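You operate a simulated robot arm through the tools that you are given. There is no shell and no other tool.

Carry out the task below with a simulated robot arm. There is one attempt and no reset: what you move stays moved.

## Task
Make coffee with the pad beside the machine, then switch it off.
Fine: pad into the coffee maker drawer, drawer shut; let the tank run empty. Where these are worked on the way, their far stop is far enough and under half their travel is too little: coffee maker drawer.

The check looks at the end state, three seconds after you hand in, the way a careful person would. Anything else that was tipped, shoved, dropped, spilled or broken makes it a failure.

## Robot
A 6-joint arm with a two-finger parallel gripper, fixed in place. Base frame: the origin is at the foot of the arm, x ahead of it, y to its left, z up; the work surface is at about z = 900. Units: mm, degrees, N and s.
With the tool pointing down near the work surface it reaches from about 240 to 640 mm from the base axis. Its first joint turns from -66.0 to 66.0 degrees. Payload 2.7 kg.
The tool frame sits at the grasp point between the pads (the TCP): z along the fingers, y along the line on which they close. The tips reach 23 mm beyond it. Largest opening 94 mm; finger width 38, thickness 10; the body of the gripper, 54 by 96 mm, starts 39 mm behind the TCP.
Orientation is that of the tool frame in the base frame, as a unit quaternion [w, x, y, z]. With the fingers straight down and closing along the base's y, the tool's x points along the base's -x, its y along +y and its z along -z.

## Interface
- The arm moves only by the tool send_rows. Its arguments are lists of equal length, an entry for each row: "travel": the shift along the base's x, y, z in mm, a list of three; "dr": the turn, a rotation vector about the base's x, y, z in degrees, a list of three. In form: {"travel": [[x, y, z], ...], "dr": [[wx, wy, wz], ...]}. A call has 1 to 20 rows; each row is the pose to reach, as a shift and turn from the pose commanded when the call began. "gripper" is the finger opening in mm, from 0 to 94, set as the call begins (left out, the last holds). Each row takes 0.2 s and may step no farther than 50 mm and 8.6 degrees from the row before; otherwise, or with a gripper value out of range, the whole call is refused. Where a pose cannot be reached the arm comes as near as it can. A force on the tool above 90 N (or 10 N above the force at the start of the call, whichever is more), or a blocked arm, ends the call early, and 0.2 s more pass. Each finger travels about 45 mm/s and halts on what it meets, pressing with about 29 N; the grip force reading is that of the motor and also rises with nothing between the fingers. The clock runs only during rows and for 0.2 s after the last one: add rows that repeat a pose to give the fingers time. It gives the time, the measured TCP pose, the force on the tool (base axes), the opening and the grip force at its end, in the units of the frame above (readings bear some noise), with the torque about the TCP (base axes, N m) and any sound that the robot's microphone picked up.
- Cameras (640 x 400 px; columns grow to the right, rows downward): "scene" is fixed at [91.1, -433.9, 1446.3]; the picture's right is [0.75, -0.67, 0.00], its down [-0.20, -0.22, -0.96] and it looks along [0.64, 0.71, -0.29] (base axes); focal length 334 px, centre (320, 200). "wrist" rides on the gripper at [86, 16, -74] in the tool frame; the picture's right is [-0.18, 0.98, 0.00], its down [-0.58, -0.11, -0.81] and it looks along [-0.79, -0.15, 0.59] (tool axes); focal length 243 px, centre (320, 200). There is no depth. A picture from a camera that has moved, and an enlarged one, comes with that camera's place and axes in the base frame and with its lens. The place of the scene camera against the robot may be out by one fixed shift of up to 18 mm in any direction.
- get_image(camera): a new picture of that camera. The clock stands still meanwhile.
- zoom(camera, box): a new picture of the part [left, top, right, bottom] of that camera's present view, enlarged. The clock stands still meanwhile.
- job_done(): hands the job in; it is judged then, once.

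Places have to be worked out from the pictures, the camera data and where the tool is seen. Open the gripper and draw the arm clear of the work before you hand the job in, unless the task says otherwise.

The tools are called after "Emit:" by a JSON object that holds its "api" and its "payload". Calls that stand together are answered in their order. send_rows: Moves the arm, as the interface text tells. Its arguments: {"type":"object","properties":{"travel":{"type":"array"},"dr":{"type":"array"},"gripper":{"type":"number"}},"required":["travel","dr"]} The other tools are called the same way: get_image (camera) takes a picture; zoom (camera, box) takes an enlarged picture of a part of a camera's view; job_done () hands the job in.

At the start:

```text
clock: 0.0
ee_pos: [290.0, 42.7, 1340.2]
orientation: [0.0, 0.0, 1.0, 0.0]
ft_force: [-0.9, 0.2, -0.1]
moment: [-0.02, 0.0, -0.01]
grip_width: 93.9
grip_force: 0.1
```

scene: 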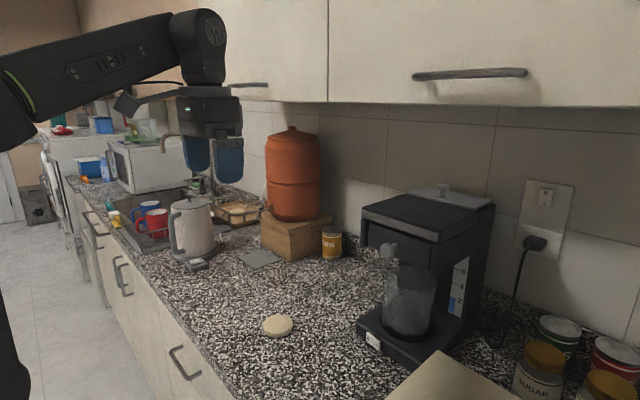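
wrist: 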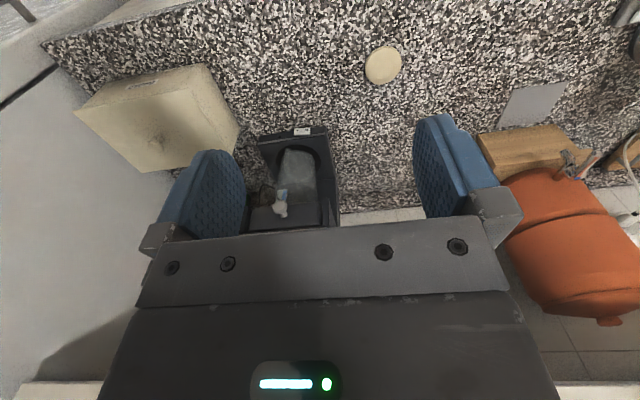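

I begin by looking closer at the coffee machine and the pad in both cameras before moving.

Emit:
{"api": "zoom", "payload": {"camera": "scene", "box": [340, 170, 520, 380]}}

Emit:
{"api": "zoom", "payload": {"camera": "wrist", "box": [220, 30, 440, 240]}}

Emit:
{"api": "zoom", "payload": {"camera": "scene", "box": [220, 200, 400, 380]}}

```text
1.90 times, centred on (430, 275) of scene
camera zoom: at [91.1, -433.9, 1446.3], right [0.75, -0.67, 0.0], down [-0.2, -0.22, -0.96], along [0.64, 0.71, -0.29], focal length 636 px, centre (110, 57)
```

zoom: 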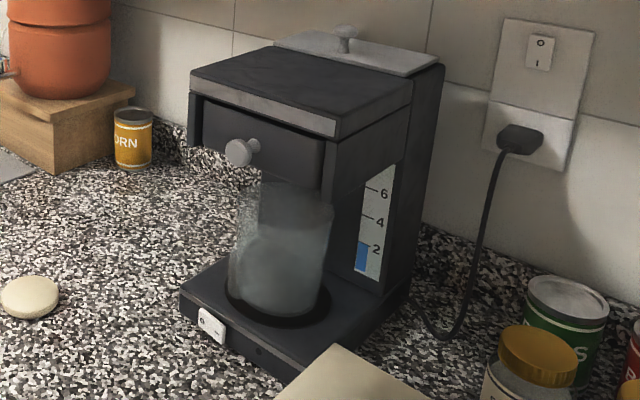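

```text
1.90 times, centred on (330, 135) of wrist
camera zoom: at [203.2, 58.8, 1414.2], right [0.18, 0.98, 0.0], down [0.58, -0.11, 0.81], along [0.79, -0.15, -0.59], focal length 462 px, centre (301, 324)
```

zoom: 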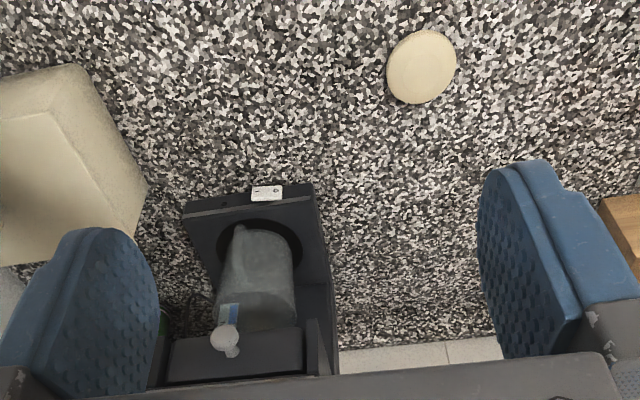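

```text
2.22 times, centred on (310, 290) of scene
camera zoom: at [91.1, -433.9, 1446.3], right [0.75, -0.67, 0.0], down [-0.2, -0.22, -0.96], along [0.64, 0.71, -0.29], focal length 743 px, centre (342, 0)
```

zoom: 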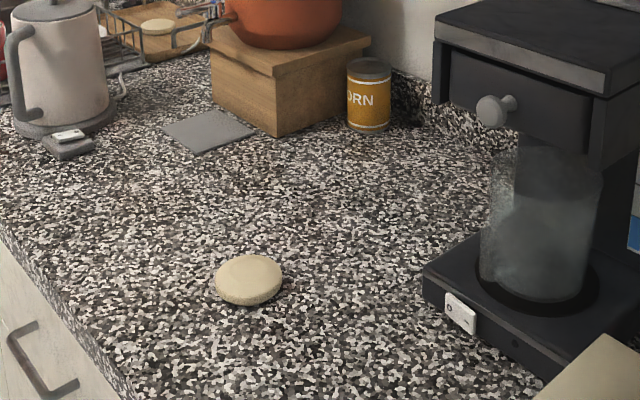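

The pad lies free on the worktop near (453, 139), and the machine faces the robot with its drawer knob high on the front and a rocker on the base. I zoom in on the switches, gauge and knob to read their states.

Emit:
{"api": "zoom", "payload": {"camera": "scene", "box": [360, 325, 400, 355]}}

Emit:
{"api": "zoom", "payload": {"camera": "scene", "box": [510, 170, 580, 260]}}

Emit:
{"api": "zoom", "payload": {"camera": "scene", "box": [430, 240, 490, 320]}}

Emit:
{"api": "zoom", "payload": {"camera": "scene", "box": [350, 180, 450, 280]}}

Emit:
{"api": "zoom", "payload": {"camera": "wrist", "box": [280, 120, 330, 150]}}

```text
13.33 times, centred on (380, 340) of scene
camera zoom: at [91.1, -433.9, 1446.3], right [0.75, -0.67, 0.0], down [-0.2, -0.22, -0.96], along [0.64, 0.71, -0.29], focal length 4455 px, centre (-480, -1667)
```

zoom: 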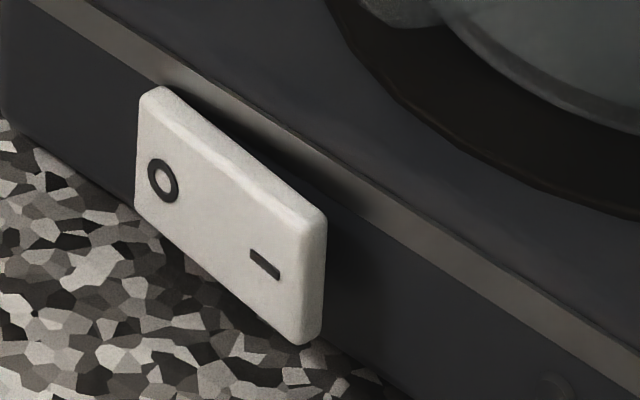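

```text
4.44 times, centred on (545, 215) of scene
camera zoom: at [91.1, -433.9, 1446.3], right [0.75, -0.67, 0.0], down [-0.2, -0.22, -0.96], along [0.64, 0.71, -0.29], focal length 1485 px, centre (-680, 133)
```

zoom: 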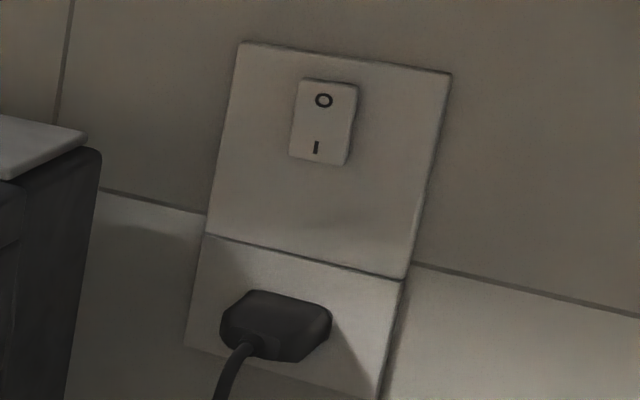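

```text
5.00 times, centred on (460, 280) of scene
camera zoom: at [91.1, -433.9, 1446.3], right [0.75, -0.67, 0.0], down [-0.2, -0.22, -0.96], along [0.64, 0.71, -0.29], focal length 1671 px, centre (-380, -200)
```

zoom: 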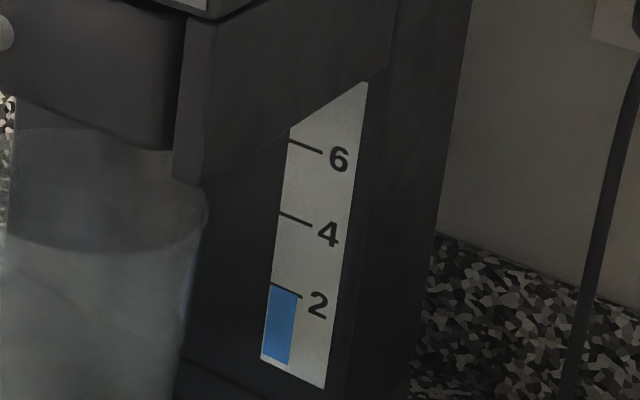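

```text
4.00 times, centred on (400, 230) of scene
camera zoom: at [91.1, -433.9, 1446.3], right [0.75, -0.67, 0.0], down [-0.2, -0.22, -0.96], along [0.64, 0.71, -0.29], focal length 1337 px, centre (0, 80)
```

zoom: 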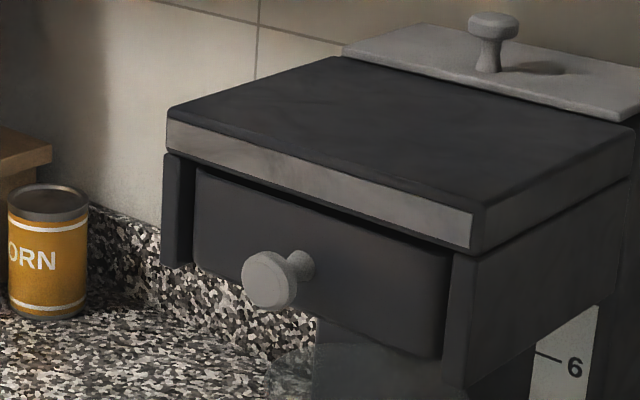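

```text
12.80 times, centred on (305, 135) of wrist
camera zoom: at [203.2, 58.8, 1414.2], right [0.18, 0.98, 0.0], down [0.58, -0.11, 0.81], along [0.79, -0.15, -0.59], focal length 3106 px, centre (512, 1032)
```

zoom: 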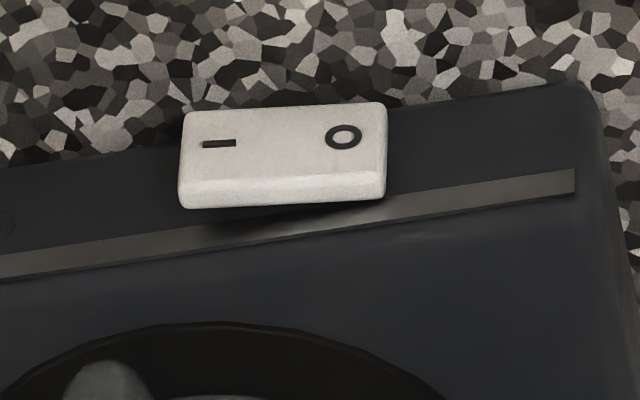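

The base rocker looks to be off, with its I side (toward −y) standing proud. I check the wall-outlet rocker and the small dot on the base more closely.

Emit:
{"api": "zoom", "payload": {"camera": "scene", "box": [536, 182, 556, 202]}}

Emit:
{"api": "zoom", "payload": {"camera": "scene", "box": [385, 340, 435, 380]}}

Emit:
{"api": "zoom", "payload": {"camera": "wrist", "box": [240, 120, 350, 240]}}

Emit:
{"api": "zoom", "payload": {"camera": "wrist", "box": [355, 35, 415, 95]}}

```text
16.00 times, centred on (546, 192) of scene
camera zoom: at [91.1, -433.9, 1446.3], right [0.75, -0.67, 0.0], down [-0.2, -0.22, -0.96], along [0.64, 0.71, -0.29], focal length 5346 px, centre (-3296, 328)
```

zoom: 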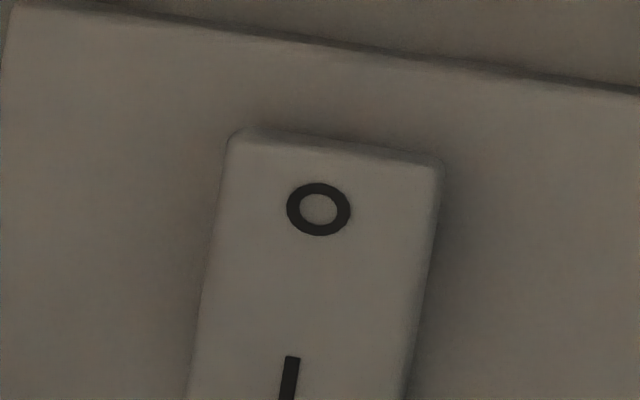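

```text
10.00 times, centred on (410, 360) of scene
camera zoom: at [91.1, -433.9, 1446.3], right [0.75, -0.67, 0.0], down [-0.2, -0.22, -0.96], along [0.64, 0.71, -0.29], focal length 3342 px, centre (-580, -1400)
```

zoom: 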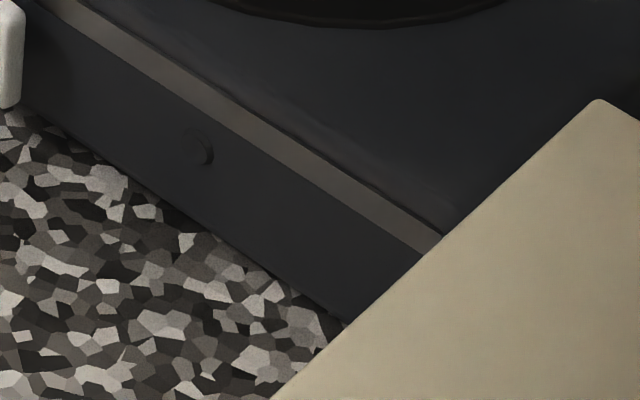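

```text
3.33 times, centred on (295, 180) of wrist
camera zoom: at [203.2, 58.8, 1414.2], right [0.18, 0.98, 0.0], down [0.58, -0.11, 0.81], along [0.79, -0.15, -0.59], focal length 809 px, centre (403, 267)
```

zoom: 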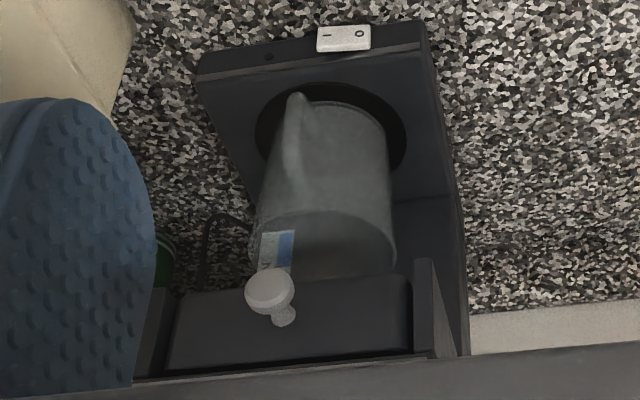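

```text
6.67 times, centred on (385, 65) of wrist
camera zoom: at [203.2, 58.8, 1414.2], right [0.18, 0.98, 0.0], down [0.58, -0.11, 0.81], along [0.79, -0.15, -0.59], focal length 1618 px, centre (-113, 1100)
```

zoom: 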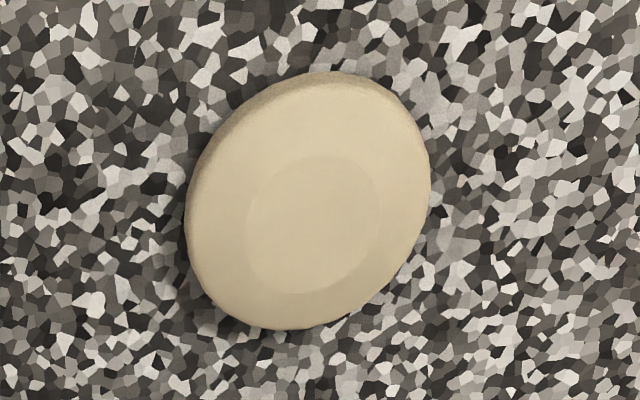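

The machine is off and its lamp is dark; the knob seems to be near (575, −91, 1145). I move to a standoff in front of the drawer and tilt the tool forward, which also gives the wrist camera a second viewpoint.

Emit:
{"api": "send_rows", "payload": {"travel": [[4, -13, -9], [8, -26, -18], [12, -39, -27], [16, -52, -36], [20, -65, -45], [24, -78, -54], [28, -91, -63], [32, -104, -72], [36, -117, -81], [40, -130, -90]], "dr": [[0, -6, 0], [0, -12, 0], [0, -18, 0], [0, -24, 0], [0, -30, 0], [0, -36, 0], [0, -42, 0], [0, -48, 0], [0, -54, 0], [0, -60, 0]]}}

```text
clock: 2.2
ee_pos: [331.6, -88.1, 1251.2]
orientation: [0.5, 0.0, 0.866, -0.002]
ft_force: [0.0, 0.3, 0.3]
moment: [0.01, 0.04, 0.04]
grip_width: 93.9
grip_force: 0.1
```

The arm followed well. I now take pictures from both cameras.

Emit:
{"api": "get_image", "payload": {"camera": "wrist"}}

Emit:
{"api": "get_image", "payload": {"camera": "scene"}}

```text
taken
camera wrist: at [222.6, -72.1, 1211.8], right [0.09, 0.98, 0.16], down [-0.41, -0.11, 0.91], along [0.91, -0.15, 0.39], focal length 243 px, centre (320, 200)
```

wrist: 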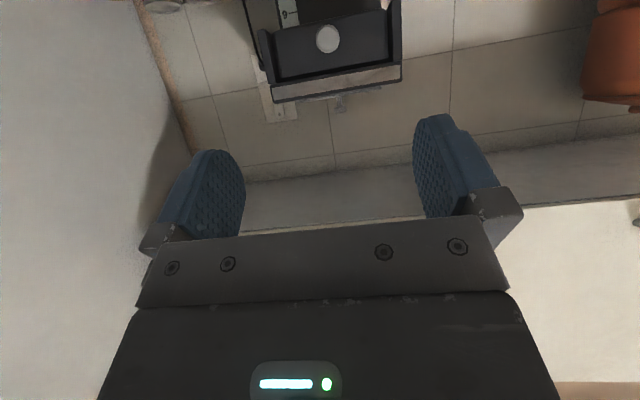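

```text
taken
```

scene: 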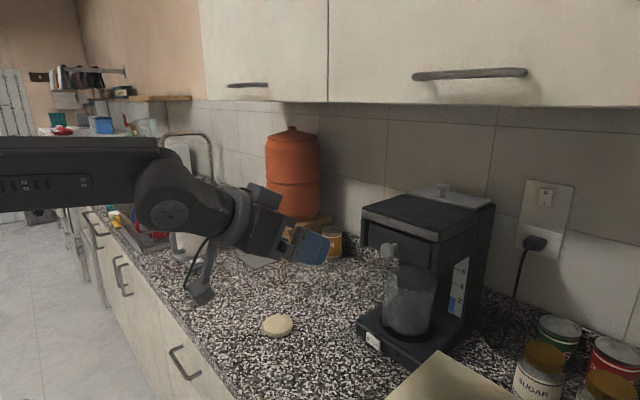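

Triangulating the two wrist views places the knob head near (559, −85, 1154). I zoom in on the drawer front to judge the clearances around the knob.

Emit:
{"api": "zoom", "payload": {"camera": "wrist", "box": [235, 0, 415, 112]}}

Emit:
{"api": "zoom", "payload": {"camera": "scene", "box": [370, 330, 560, 400]}}

```text
3.56 times, centred on (325, 56) of wrist
camera zoom: at [222.6, -72.1, 1211.8], right [0.09, 0.98, 0.16], down [-0.41, -0.11, 0.91], along [0.91, -0.15, 0.39], focal length 863 px, centre (302, 712)
```

zoom: 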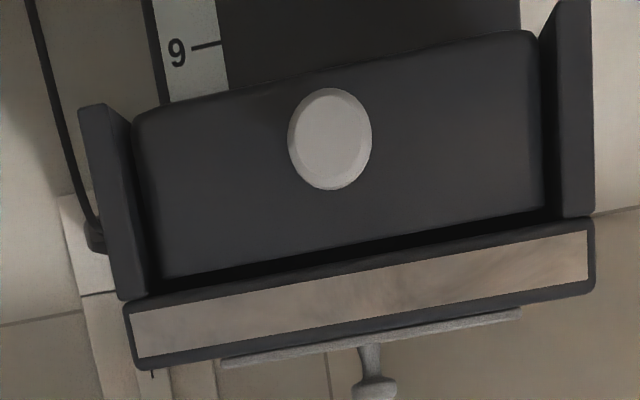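

```text
3.37 times, centred on (465, 365) of scene
camera zoom: at [91.1, -433.9, 1446.3], right [0.75, -0.67, 0.0], down [-0.2, -0.22, -0.96], along [0.64, 0.71, -0.29], focal length 1126 px, centre (-168, -356)
```

zoom: 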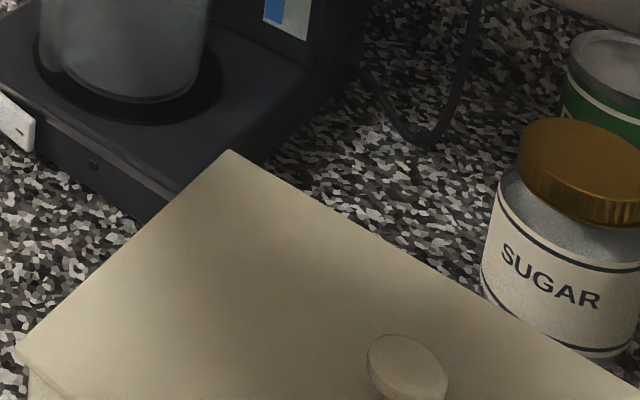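

The surroundings are clear: the bread bin lies below z≈1040 and right of y≈−209. I go to a horizontal pre-grasp about 70 mm in front of the knob.

Emit:
{"api": "send_rows", "payload": {"travel": [[26, 0, -16], [53, 1, -32], [80, 1, -48], [106, 2, -64], [133, 2, -80], [160, 2, -96], [160, 2, -96]], "dr": [[0, -5, 0], [0, -10, 0], [0, -15, 0], [0, -20, 0], [0, -25, 0], [0, -30, 0], [0, -30, 0]]}}

Emit:
{"api": "get_image", "payload": {"camera": "wrist"}}

Emit:
{"api": "get_image", "payload": {"camera": "scene"}}

```text
clock: 3.8
ee_pos: [490.0, -87.7, 1153.7]
orientation: [0.708, 0.0, 0.707, 0.0]
ft_force: [-0.3, -0.4, -1.2]
moment: [0.03, 0.01, 0.01]
grip_width: 94.3
grip_force: 0.1
```

```text
taken
camera wrist: at [415.7, -70.6, 1066.1], right [0.0, 0.98, 0.18], down [-0.81, -0.11, 0.58], along [0.59, -0.15, 0.79], focal length 243 px, centre (320, 200)
```

wrist: 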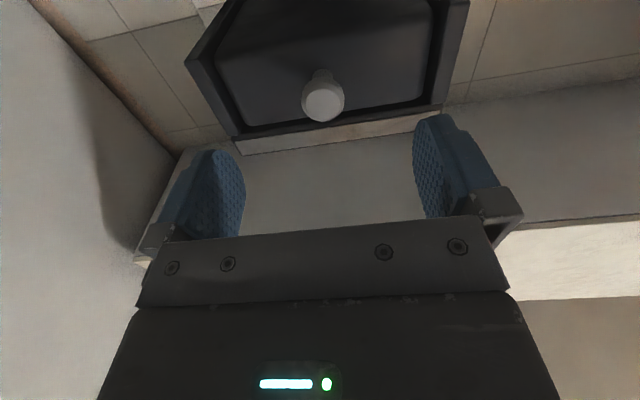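

```text
taken
```

scene: 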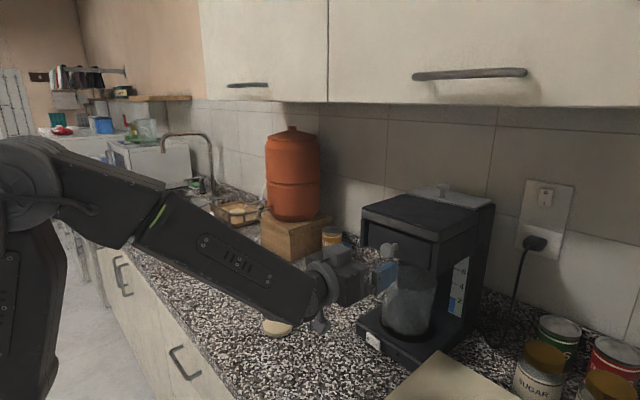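

The horizontal pose works. I zoom in on the knob from this near view.

Emit:
{"api": "zoom", "payload": {"camera": "wrist", "box": [180, 0, 480, 180]}}

Emit:
{"api": "zoom", "payload": {"camera": "scene", "box": [330, 200, 470, 300]}}

```text
2.13 times, centred on (330, 90) of wrist
camera zoom: at [415.7, -70.6, 1066.1], right [0.0, 0.98, 0.18], down [-0.81, -0.11, 0.58], along [0.59, -0.15, 0.79], focal length 518 px, centre (299, 435)
```

zoom: 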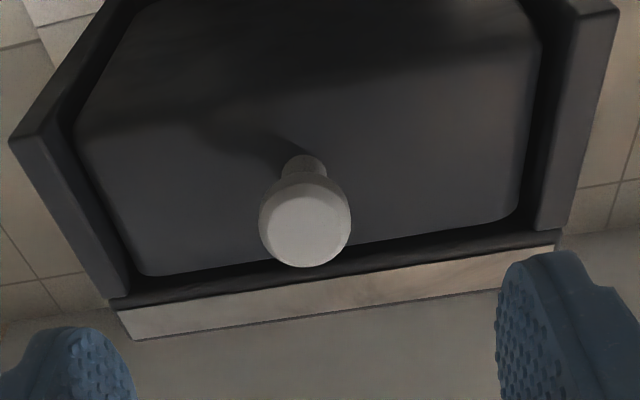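

```text
4.00 times, centred on (400, 250) of scene
camera zoom: at [91.1, -433.9, 1446.3], right [0.75, -0.67, 0.0], down [-0.2, -0.22, -0.96], along [0.64, 0.71, -0.29], focal length 1337 px, centre (0, 0)
```

zoom: 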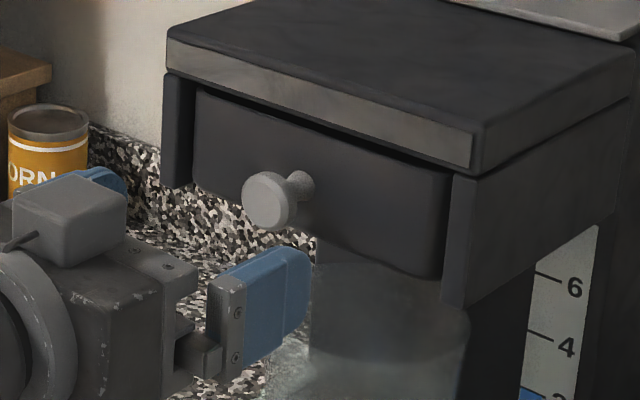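

The knob's front face is at about (558, −85, 1154) and the drawer front at x≈590, so I slide in with the opening at 55 mm until the TCP reaches x≈563.

Emit:
{"api": "send_rows", "payload": {"travel": [[0, 1, 0], [12, 1, 0.5], [24, 1, 0.5], [36, 1, 0.5], [48, 1, 0.5], [58, 1, 0.5], [66, 1, 0.5], [73, 1, 0.5]], "dr": [[0, 0, 0], [0, 0, 0], [0, 0, 0], [0, 0, 0], [0, 0, 0], [0, 0, 0], [0, 0, 0], [0, 0, 0]], "gripper": 55}}

Emit:
{"api": "get_image", "payload": {"camera": "wrist"}}

Emit:
{"api": "zoom", "payload": {"camera": "scene", "box": [330, 200, 470, 300]}}

```text
clock: 5.6
ee_pos: [563.0, -84.8, 1155.7]
orientation: [0.707, -0.001, 0.707, 0.001]
ft_force: [-0.2, -0.8, 0.1]
moment: [-0.03, 0.02, 0.01]
grip_width: 55.0
grip_force: 0.1
```

```text
taken
camera wrist: at [487.5, -68.8, 1067.6], right [0.0, 0.98, 0.18], down [-0.81, -0.11, 0.58], along [0.59, -0.15, 0.79], focal length 243 px, centre (320, 200)
```

wrist: 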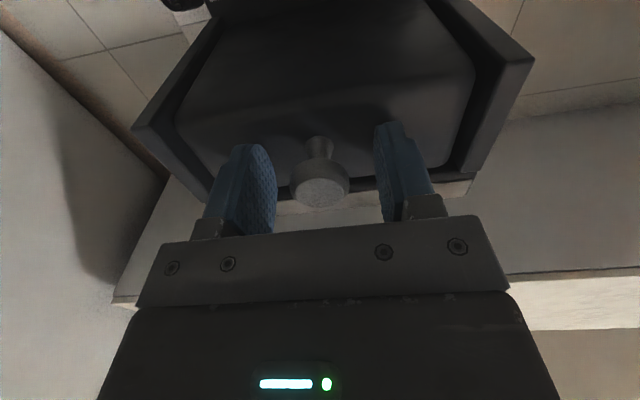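

```text
4.00 times, centred on (400, 250) of scene
camera zoom: at [91.1, -433.9, 1446.3], right [0.75, -0.67, 0.0], down [-0.2, -0.22, -0.96], along [0.64, 0.71, -0.29], focal length 1337 px, centre (0, 0)
```

zoom: 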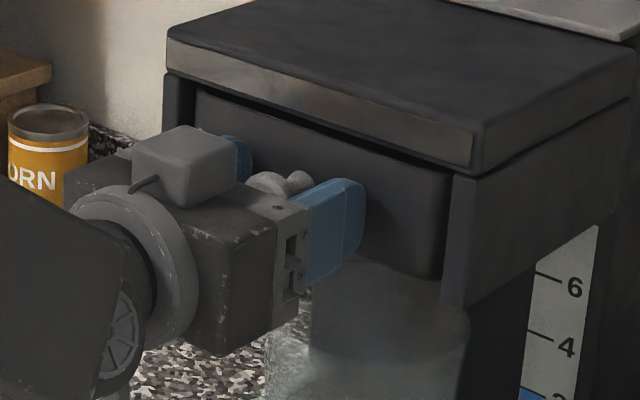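

The knob sits midway between the fingers with no contact force. I close on it.

Emit:
{"api": "send_rows", "payload": {"travel": [[0, 0, 0], [0, 0, 0], [0, 0, 0], [0, 0, 0], [0, 0, 0]], "dr": [[0, 0, 0], [0, 0, 0], [0, 0, 0], [0, 0, 0], [0, 0, 0]], "gripper": 0}}

```text
clock: 6.8
ee_pos: [561.6, -85.6, 1155.2]
orientation: [0.707, 0.0, 0.707, 0.0]
ft_force: [-0.2, -2.5, -0.6]
moment: [0.02, 0.03, -0.04]
grip_width: 27.1
grip_force: 44.9
```

The fingers hold the 27 mm knob head. I pull the drawer out along −x in small steps, 40 mm first.

Emit:
{"api": "send_rows", "payload": {"travel": [[-5, 0, 0], [-10, 0, 0], [-15, 0, 0], [-20, 0, 0], [-25, 0, 0], [-30, 0, 0], [-35, 0, 0], [-40, 0, 0]], "dr": [[0, 0, 0], [0, 0, 0], [0, 0, 0], [0, 0, 0], [0, 0, 0], [0, 0, 0], [0, 0, 0], [0, 0, 0]]}}

Emit:
{"api": "zoom", "payload": {"camera": "scene", "box": [330, 180, 500, 300]}}

```text
clock: 8.6
ee_pos: [523.3, -85.6, 1155.0]
orientation: [0.708, 0.001, 0.706, -0.001]
ft_force: [0.4, -15.3, 6.0]
moment: [-0.02, 1.0, -0.04]
grip_width: 27.1
grip_force: 45.8
```

```text
3.33 times, centred on (415, 240) of scene
camera zoom: at [91.0, -434.4, 1446.1], right [0.75, -0.67, 0.0], down [-0.2, -0.22, -0.96], along [0.64, 0.71, -0.29], focal length 1114 px, centre (3, 67)
```

zoom: 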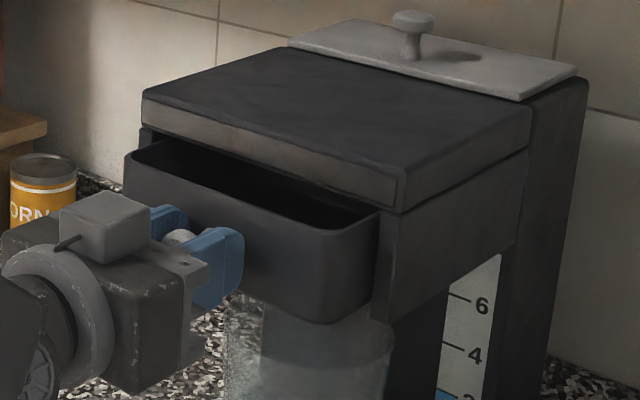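

The drawer is open about 39 mm, with a lateral force of −15 N suggesting its slide runs slightly toward −y. I ease the tool a little that way and up while pulling a few mm more, to see how the force responds.

Emit:
{"api": "send_rows", "payload": {"travel": [[-2, -0.7, 0.3], [-4, -1.4, 0.5], [-6, -2, 0.5], [-6, -2, 0.5]], "dr": [[0, 0, 0], [0, 0, 0], [0, 0, 0], [0, 0, 0]]}}

```text
clock: 9.6
ee_pos: [516.8, -85.0, 1155.2]
orientation: [0.708, -0.001, 0.707, -0.001]
ft_force: [0.4, 1.8, 0.1]
moment: [0.16, -0.81, 0.13]
grip_width: 27.4
grip_force: 44.9
```

The side force is gone; the slide slopes by about −0.04 in y per mm. I keep pulling along that line toward the far stop.

Emit:
{"api": "send_rows", "payload": {"travel": [[-5, -0.2, 0], [-10, -0.4, 0], [-15, -0.6, 0], [-20, -0.8, 0], [-25, -1.0, 0], [-30, -1.2, 0]], "dr": [[0, 0, 0], [0, 0, 0], [0, 0, 0], [0, 0, 0], [0, 0, 0], [0, 0, 0]]}}

Emit:
{"api": "zoom", "payload": {"camera": "scene", "box": [310, 180, 500, 300]}}

```text
clock: 11.0
ee_pos: [486.5, -85.1, 1156.5]
orientation: [0.707, -0.002, 0.707, 0.0]
ft_force: [1.5, 22.6, 0.8]
moment: [-0.15, 0.81, -0.08]
grip_width: 27.3
grip_force: 45.7
```

```text
3.33 times, centred on (405, 240) of scene
camera zoom: at [91.1, -433.1, 1446.6], right [0.75, -0.67, 0.0], down [-0.2, -0.22, -0.96], along [0.64, 0.71, -0.29], focal length 1114 px, centre (37, 67)
```

zoom: 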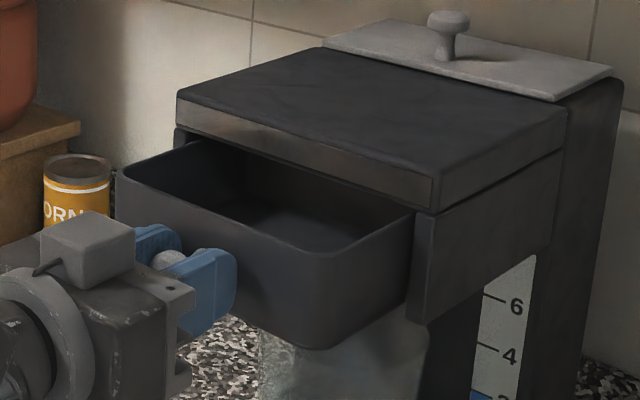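

The side force is now +22 N, so I corrected too far. I shift back +2 mm without pulling and read again.

Emit:
{"api": "send_rows", "payload": {"travel": [[0, 1, 0], [0, 2, 0], [0, 2, 0]], "dr": [[0, 0, 0], [0, 0, 0], [0, 0, 0]]}}

```text
clock: 11.8
ee_pos: [486.6, -84.3, 1155.4]
orientation: [0.707, 0.001, 0.707, -0.001]
ft_force: [0.6, 11.2, -6.1]
moment: [0.01, -0.74, -0.01]
grip_width: 27.0
grip_force: 44.9
```

Force halves per 2 mm, so another +1.8 mm should be neutral. I apply it and keep pulling to find the stop.

Emit:
{"api": "send_rows", "payload": {"travel": [[0, 1.0, 0], [0, 1.8, 0], [-5, 1.8, 0], [-10, 1.8, 0], [-15, 1.8, 0]], "dr": [[0, 0, 0], [0, 0, 0], [0, 0, 0], [0, 0, 0], [0, 0, 0]]}}

Emit:
{"api": "zoom", "payload": {"camera": "scene", "box": [310, 180, 500, 300]}}

```text
clock: 13.0
ee_pos: [471.1, -85.1, 1155.7]
orientation: [0.707, 0.0, 0.707, 0.0]
ft_force: [1.4, -11.2, -6.5]
moment: [0.15, 0.2, -0.07]
grip_width: 27.1
grip_force: 44.8
```

```text
3.33 times, centred on (405, 240) of scene
camera zoom: at [91.2, -434.4, 1446.1], right [0.75, -0.67, 0.0], down [-0.2, -0.22, -0.96], along [0.64, 0.71, -0.29], focal length 1114 px, centre (37, 67)
```

zoom: 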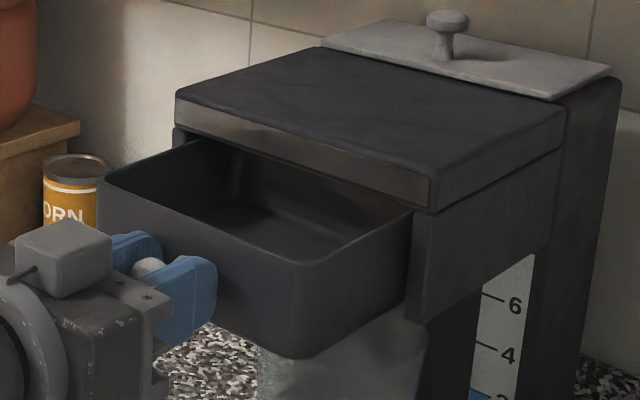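

Still sliding freely at 91 mm. I continue in 4 mm steps with a slight −y correction and watch the x force for the stop.

Emit:
{"api": "send_rows", "payload": {"travel": [[-4, -0.8, 0], [-8, -1, 0], [-12, -1, 0], [-16, -1, 0], [-20, -1, 0]], "dr": [[0, 0, 0], [0, 0, 0], [0, 0, 0], [0, 0, 0], [0, 0, 0]]}}

Emit:
{"api": "zoom", "payload": {"camera": "scene", "box": [310, 180, 500, 300]}}

```text
clock: 14.2
ee_pos: [452.3, -86.5, 1154.9]
orientation: [0.706, 0.0, 0.708, 0.0]
ft_force: [0.9, -8.2, -11.5]
moment: [-0.01, 0.04, 0.0]
grip_width: 27.5
grip_force: 45.1
```

```text
3.33 times, centred on (405, 240) of scene
camera zoom: at [91.3, -434.2, 1446.2], right [0.75, -0.67, 0.0], down [-0.2, -0.22, -0.96], along [0.64, 0.71, -0.29], focal length 1114 px, centre (37, 67)
```

zoom: 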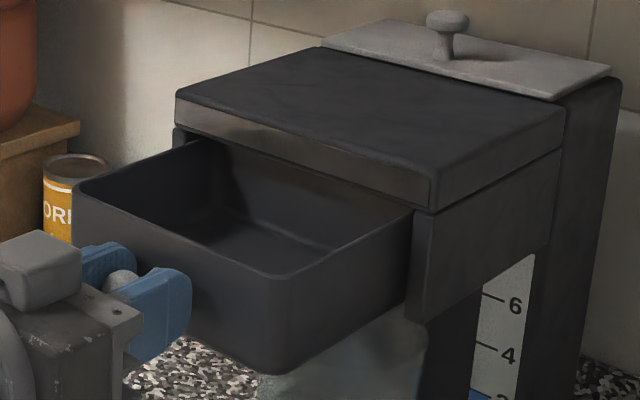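

At 110 mm the drawer's back wall seems to be about level with the machine's front. I pull a little more to feel for the stop.

Emit:
{"api": "send_rows", "payload": {"travel": [[-3, -0.5, 0.3], [-6, -0.8, 0.6], [-9, -0.8, 0.6], [-12, -0.8, 0.6]], "dr": [[0, 0, 0], [0, 0, 0], [0, 0, 0], [0, 0, 0]]}}

Emit:
{"api": "zoom", "payload": {"camera": "scene", "box": [310, 180, 500, 300]}}

```text
clock: 15.2
ee_pos: [443.5, -84.6, 1155.7]
orientation: [0.707, -0.001, 0.707, 0.0]
ft_force: [77.7, 2.5, -16.5]
moment: [-0.18, 0.5, -0.3]
grip_width: 27.1
grip_force: 45.3
```

```text
3.33 times, centred on (405, 240) of scene
camera zoom: at [94.1, -433.9, 1446.1], right [0.75, -0.67, 0.0], down [-0.2, -0.22, -0.96], along [0.64, 0.71, -0.3], focal length 1114 px, centre (37, 67)
```

zoom: 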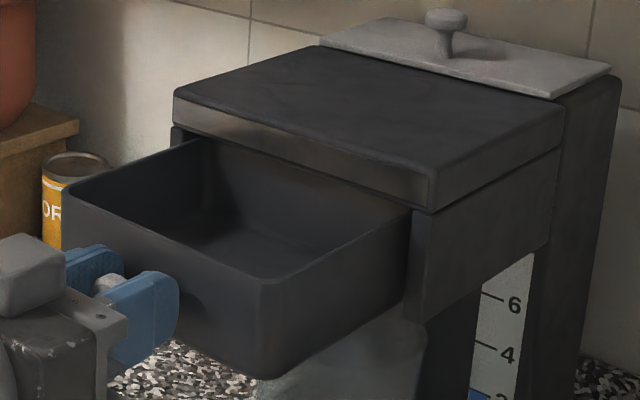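

The far stop is reached (77 N). I relax +5 mm to unload, and then open the gripper.

Emit:
{"api": "send_rows", "payload": {"travel": [[3, 0, 0], [5, 0, 0], [6, 0, 0], [6, 0, 0]], "dr": [[0, 0, 0], [0, 0, 0], [0, 0, 0], [0, 0, 0]]}}

```text
clock: 16.2
ee_pos: [445.6, -84.1, 1156.3]
orientation: [0.707, 0.0, 0.707, 0.0]
ft_force: [0.9, -4.2, -5.8]
moment: [-0.1, 0.02, 0.22]
grip_width: 27.3
grip_force: 44.4
```

Unloaded. I open the fingers to 55 mm, then back straight out.

Emit:
{"api": "send_rows", "payload": {"travel": [[0, 0, 0], [0, 0, 0], [0, 0, 0], [-15, 0, 0], [-40, 0, 0], [-70, 0, 0], [-100, 0, 0]], "dr": [[0, 0, 0], [0, 0, 0], [0, 0, 0], [0, 0, 0], [0, 0, 0], [0, 0, 0], [0, 0, 0]], "gripper": 55}}

Emit:
{"api": "get_image", "payload": {"camera": "scene"}}

Emit:
{"api": "get_image", "payload": {"camera": "wrist"}}

```text
clock: 17.8
ee_pos: [346.1, -85.6, 1155.4]
orientation: [0.707, 0.0, 0.707, 0.0]
ft_force: [0.5, -0.2, 0.9]
moment: [0.0, 0.01, 0.03]
grip_width: 55.0
grip_force: 0.1
```

```text
taken
```

scene: 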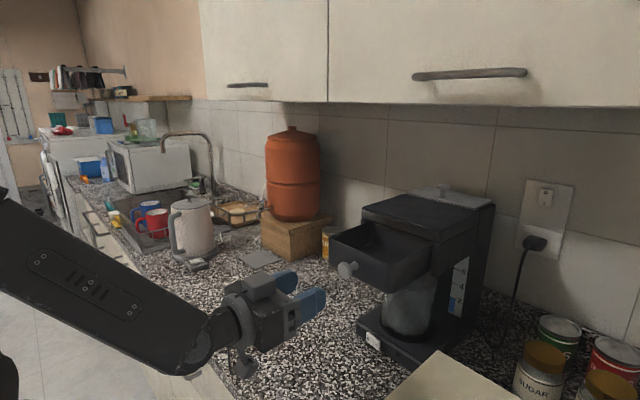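

```text
taken
camera wrist: at [270.7, -70.0, 1068.7], right [0.0, 0.98, 0.18], down [-0.81, -0.11, 0.58], along [0.59, -0.15, 0.79], focal length 243 px, centre (320, 200)
```

wrist: 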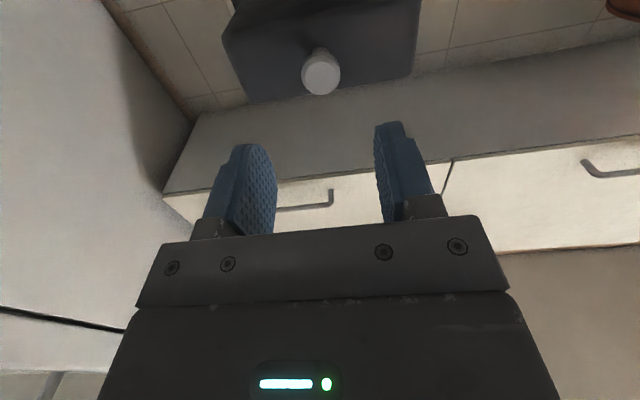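

The drawer is fully open and the machine hasn't moved. I return to the tool-down pose near the start, with the gripper wide open, to see both the drawer interior and the pad.

Emit:
{"api": "send_rows", "payload": {"travel": [[-4, 12, 15], [-8, 24, 30], [-12, 36, 44], [-16, 48, 58], [-20, 60, 73], [-23, 72, 88], [-27, 85, 102], [-31, 97, 117], [-35, 109, 131], [-39, 121, 146], [-43, 133, 160], [-46, 145, 175]], "dr": [[0, 7.5, 0], [0, 15, 0], [0, 22.5, 0], [0, 30, 0], [0, 37.5, 0], [0, 45, 0], [0, 52.5, 0], [0, 60, 0], [0, 67.5, 0], [0, 75, 0], [0, 82.5, 0], [0, 90, 0]], "gripper": 94}}

Emit:
{"api": "get_image", "payload": {"camera": "wrist"}}

Emit:
{"api": "zoom", "payload": {"camera": "wrist", "box": [200, 110, 380, 225]}}

Emit:
{"api": "zoom", "payload": {"camera": "scene", "box": [320, 180, 500, 300]}}

```text
clock: 20.4
ee_pos: [299.6, 59.2, 1332.8]
orientation: [0.0, 0.001, 1.0, 0.0]
ft_force: [0.3, 0.8, 0.3]
moment: [-0.01, 0.02, -0.02]
grip_width: 94.0
grip_force: 0.1
out of reach, approached as far as the arm can: row 3, 4
```

```text
taken
camera wrist: at [213.0, 75.3, 1405.5], right [0.18, 0.98, 0.0], down [0.58, -0.11, 0.81], along [0.79, -0.15, -0.59], focal length 243 px, centre (320, 200)
```

wrist: 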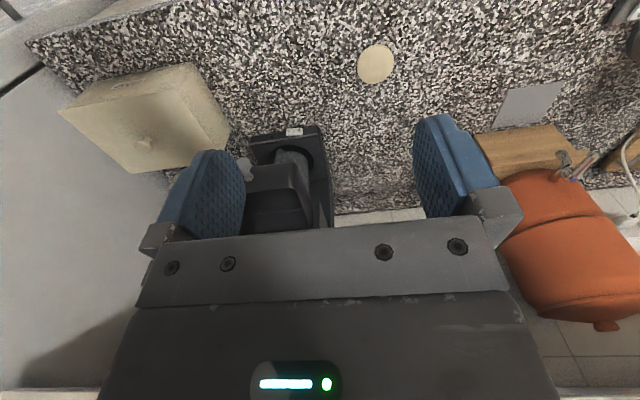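

```text
3.48 times, centred on (290, 168) of wrist
camera zoom: at [213.0, 75.3, 1405.5], right [0.18, 0.98, 0.0], down [0.58, -0.11, 0.81], along [0.79, -0.15, -0.59], focal length 844 px, centre (424, 313)
```

zoom: 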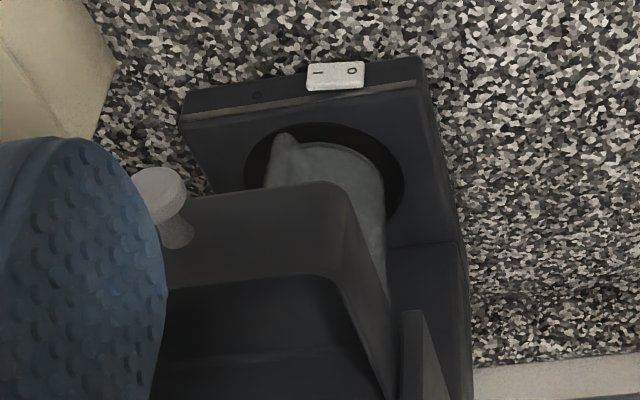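

```text
3.33 times, centred on (410, 240) of scene
camera zoom: at [91.0, -433.9, 1446.3], right [0.75, -0.67, 0.0], down [-0.2, -0.22, -0.96], along [0.64, 0.71, -0.29], focal length 1114 px, centre (20, 67)
```

zoom: 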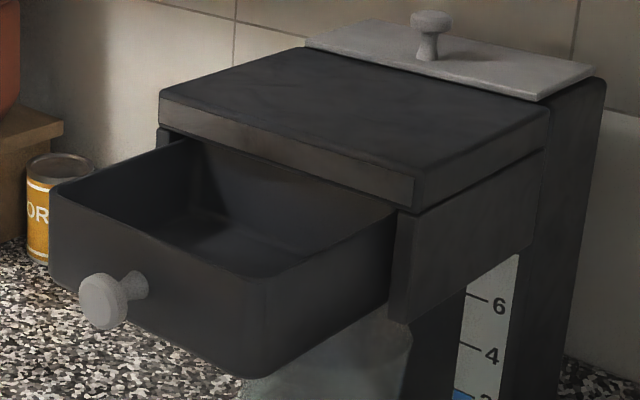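

The pad reads (452, 140) again from the second view, agreeing with the first. I move above it at z≈1000 and check the alignment between the fingertips.

Emit:
{"api": "send_rows", "payload": {"travel": [[15, 8, -33], [30, 16, -66], [46, 24, -99], [61, 32, -132], [76, 40, -165], [91, 48, -198], [106, 56, -231], [122, 64, -264], [137, 72, -297], [152, 80, -330], [152, 80, -330]], "dr": [[0, 0, 0], [0, 0, 0], [0, 0, 0], [0, 0, 0], [0, 0, 0], [0, 0, 0], [0, 0, 0], [0, 0, 0], [0, 0, 0], [0, 0, 0], [0, 0, 0]]}}

Emit:
{"api": "get_image", "payload": {"camera": "wrist"}}

Emit:
{"api": "get_image", "payload": {"camera": "scene"}}

```text
clock: 22.8
ee_pos: [452.2, 141.3, 1001.3]
orientation: [0.001, 0.0, 1.0, 0.0]
ft_force: [0.6, -0.1, 0.7]
moment: [0.01, -0.03, 0.01]
grip_width: 93.9
grip_force: 0.0
```

```text
taken
camera wrist: at [364.9, 156.6, 1074.5], right [0.18, 0.98, 0.0], down [0.58, -0.11, 0.81], along [0.79, -0.15, -0.59], focal length 243 px, centre (320, 200)
```

wrist: 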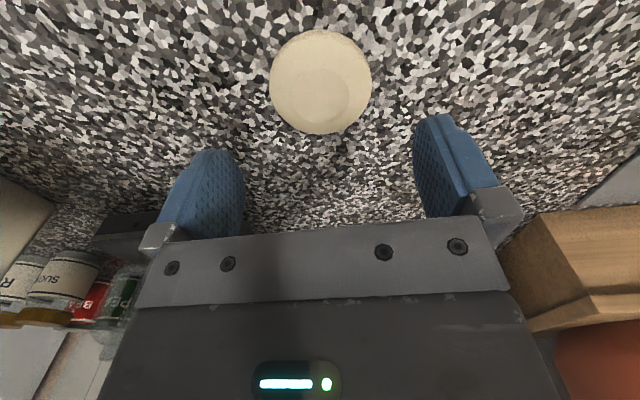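

```text
taken
```

scene: 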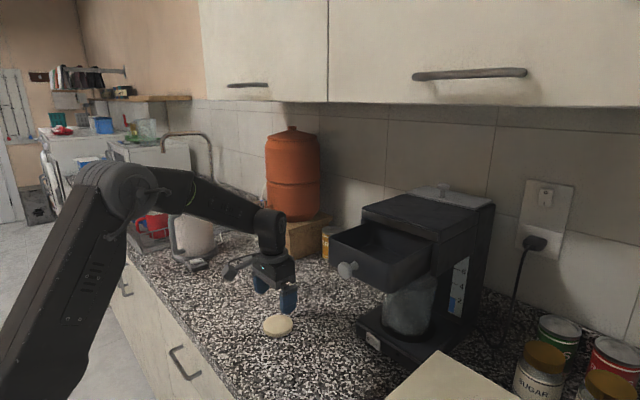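

The pad centre is at (450, 141), about 70 mm across, well within the 94 mm opening. I descend to TCP z≈926 so the tips are just above the worktop.

Emit:
{"api": "send_rows", "payload": {"travel": [[-2, 0, -15], [-2, 0, -30], [-2, 0, -45], [-2, 0, -58], [-2, 0, -68], [-2, 0, -74], [-2, 0, -76.5], [-2, 0, -76.5]], "dr": [[0, 0, 0], [0, 0, 0], [0, 0, 0], [0, 0, 0], [0, 0, 0], [0, 0, 0], [0, 0, 0], [0, 0, 0]]}}

Emit:
{"api": "get_image", "payload": {"camera": "wrist"}}

Emit:
{"api": "zoom", "payload": {"camera": "scene", "box": [220, 260, 340, 350]}}

```text
clock: 24.6
ee_pos: [449.4, 139.8, 924.9]
orientation: [0.0, 0.0, 1.0, 0.001]
ft_force: [0.1, -0.4, 0.6]
moment: [0.0, 0.04, -0.02]
grip_width: 94.0
grip_force: 0.1
```

```text
taken
camera wrist: at [362.8, 155.5, 998.3], right [0.18, 0.98, 0.0], down [0.58, -0.11, 0.81], along [0.79, -0.15, -0.59], focal length 243 px, centre (320, 200)
```

wrist: 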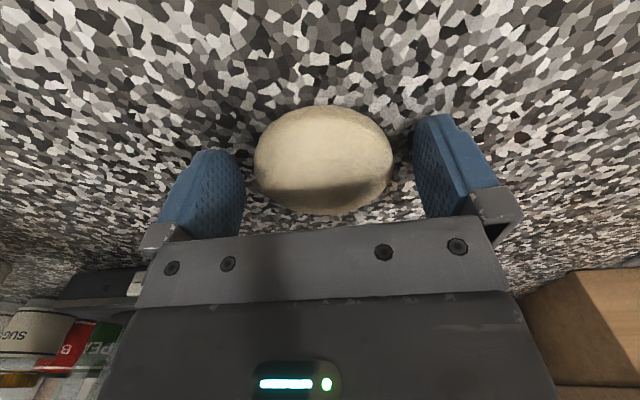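

```text
4.44 times, centred on (280, 305) of scene
camera zoom: at [91.1, -433.9, 1446.3], right [0.75, -0.67, 0.0], down [-0.2, -0.22, -0.96], along [0.64, 0.71, -0.29], focal length 1485 px, centre (498, -267)
```

zoom: 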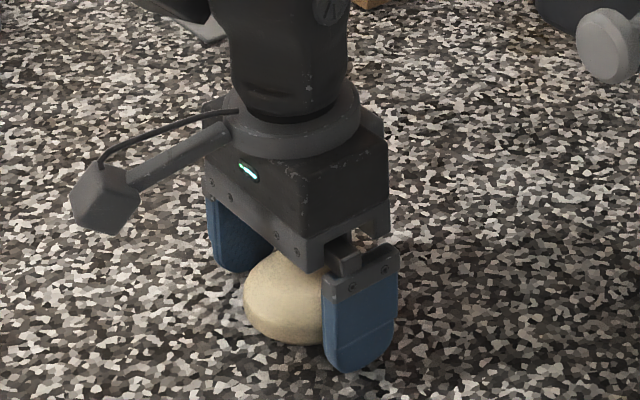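

The pad sits centred between the fingers and there is no contact force. I close on it.

Emit:
{"api": "send_rows", "payload": {"travel": [[0, 0, 0], [0, 0, 0], [0, 0, 0], [0, 0, 0], [0, 0, 0]], "dr": [[0, 0, 0], [0, 0, 0], [0, 0, 0], [0, 0, 0], [0, 0, 0]], "gripper": 0}}

Emit:
{"api": "zoom", "payload": {"camera": "scene", "box": [220, 260, 340, 350]}}

```text
clock: 25.8
ee_pos: [450.4, 139.6, 925.2]
orientation: [0.001, 0.0, 1.0, 0.001]
ft_force: [-1.0, 0.1, -0.3]
moment: [0.02, 0.0, 0.01]
grip_width: 68.0
grip_force: 29.1
```

```text
4.44 times, centred on (280, 305) of scene
camera zoom: at [91.1, -433.9, 1446.3], right [0.75, -0.67, 0.0], down [-0.2, -0.22, -0.96], along [0.64, 0.71, -0.29], focal length 1485 px, centre (498, -267)
```

zoom: 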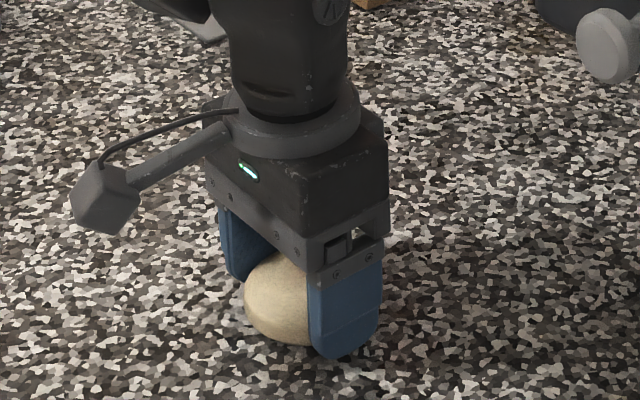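

The pad is held at 68 mm. I lift it straight up, slowly at first, to z≈1300.

Emit:
{"api": "send_rows", "payload": {"travel": [[0, 0, 6], [0, 0, 15], [0, 0, 30], [0, 0, 55], [0, 0, 85], [0, 0, 120], [0, 0, 155], [0, 0, 190], [0, 0, 225], [0, 0, 260], [0, 0, 295], [0, 0, 330], [0, 0, 360], [0, 0, 375]], "dr": [[0, 0, 0], [0, 0, 0], [0, 0, 0], [0, 0, 0], [0, 0, 0], [0, 0, 0], [0, 0, 0], [0, 0, 0], [0, 0, 0], [0, 0, 0], [0, 0, 0], [0, 0, 0], [0, 0, 0], [0, 0, 0]]}}

Emit:
{"api": "get_image", "payload": {"camera": "wrist"}}

Emit:
{"api": "get_image", "payload": {"camera": "scene"}}

```text
clock: 28.8
ee_pos: [450.0, 138.6, 1299.4]
orientation: [0.0, 0.0, 1.0, 0.0]
ft_force: [-0.1, 0.1, 0.3]
moment: [0.03, 0.04, -0.02]
grip_width: 68.4
grip_force: 28.6
```

```text
taken
camera wrist: at [362.7, 154.3, 1372.6], right [0.18, 0.98, 0.0], down [0.58, -0.11, 0.81], along [0.79, -0.15, -0.59], focal length 243 px, centre (320, 200)
```

wrist: 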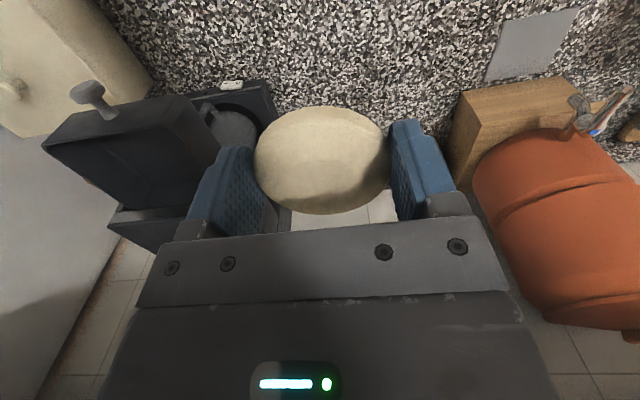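

```text
taken
```

scene: 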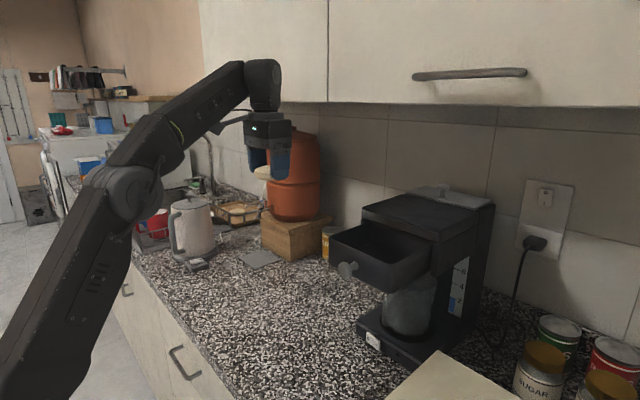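

Here the wrist camera sees into the open drawer. I zoom in to measure its interior.

Emit:
{"api": "zoom", "payload": {"camera": "wrist", "box": [30, 60, 290, 230]}}

```text
2.35 times, centred on (160, 145) of wrist
camera zoom: at [362.7, 154.3, 1372.6], right [0.18, 0.98, 0.0], down [0.58, -0.11, 0.81], along [0.79, -0.15, -0.59], focal length 571 px, centre (696, 329)
```

zoom: 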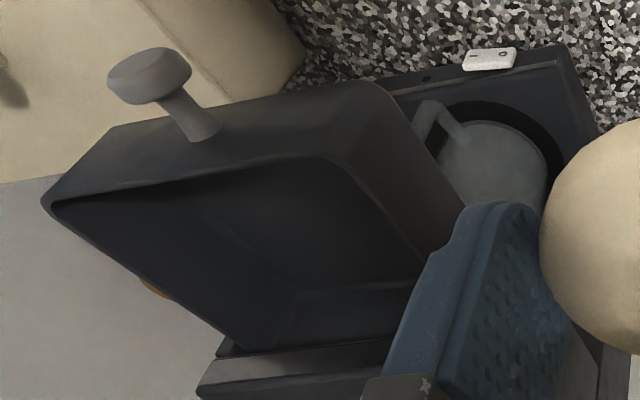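

The open drawer interior spans roughly x 484–578 and y −155 to −20 with its rim near z 1177. I carry the pad over to (528, −87) at z≈1300 and check from above.

Emit:
{"api": "send_rows", "payload": {"travel": [[8, -25, 0], [18, -55, 0], [28, -85, 0], [39, -115, 0], [50, -145, 0], [60, -175, 0], [70, -203, 0], [78, -225.5, 0], [78, -225.5, 0]], "dr": [[0, 0, 0], [0, 0, 0], [0, 0, 0], [0, 0, 0], [0, 0, 0], [0, 0, 0], [0, 0, 0], [0, 0, 0], [0, 0, 0]]}}

Emit:
{"api": "get_image", "payload": {"camera": "wrist"}}

Emit:
{"api": "get_image", "payload": {"camera": "scene"}}

```text
clock: 30.8
ee_pos: [494.4, -82.3, 1272.3]
orientation: [0.001, 0.0, 1.0, 0.0]
ft_force: [0.2, -0.1, -1.4]
moment: [0.01, 0.01, 0.01]
grip_width: 68.1
grip_force: 28.7
out of reach, approached as far as the arm can: row 2, 3, 4, 5, 6, 7, 8, 9
```

```text
taken
camera wrist: at [407.9, -67.2, 1345.7], right [0.18, 0.98, 0.0], down [0.58, -0.11, 0.81], along [0.79, -0.15, -0.59], focal length 243 px, centre (320, 200)
```

wrist: 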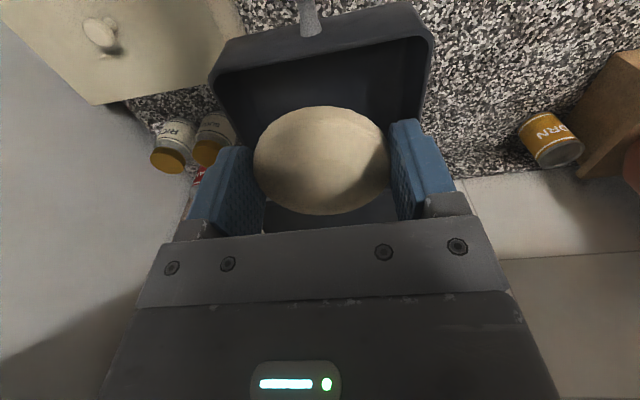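

```text
taken
```

scene: 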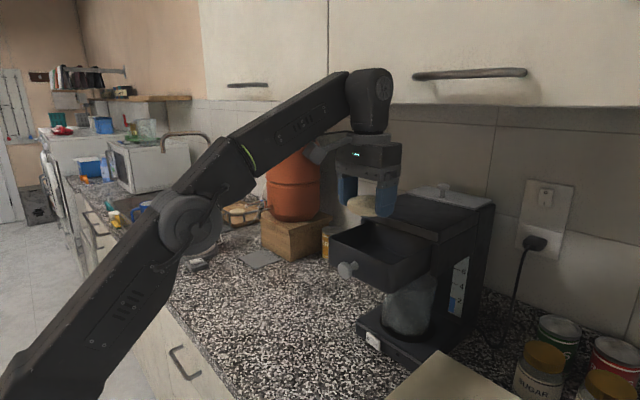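

At this height the arm can't reach x=528 (it stopped at 494), but reach improves lower down. I descend 30 mm cautiously to see how the commanded pose carries on.

Emit:
{"api": "send_rows", "payload": {"travel": [[0, 0, -15], [0, 0, -30], [0, 0, -30]], "dr": [[0, 0, 0], [0, 0, 0], [0, 0, 0]]}}

```text
clock: 31.6
ee_pos: [493.7, -82.7, 1241.8]
orientation: [0.0, -0.001, 1.0, 0.0]
ft_force: [0.5, 0.2, -0.3]
moment: [-0.01, 0.01, 0.01]
grip_width: 68.1
grip_force: 29.6
```

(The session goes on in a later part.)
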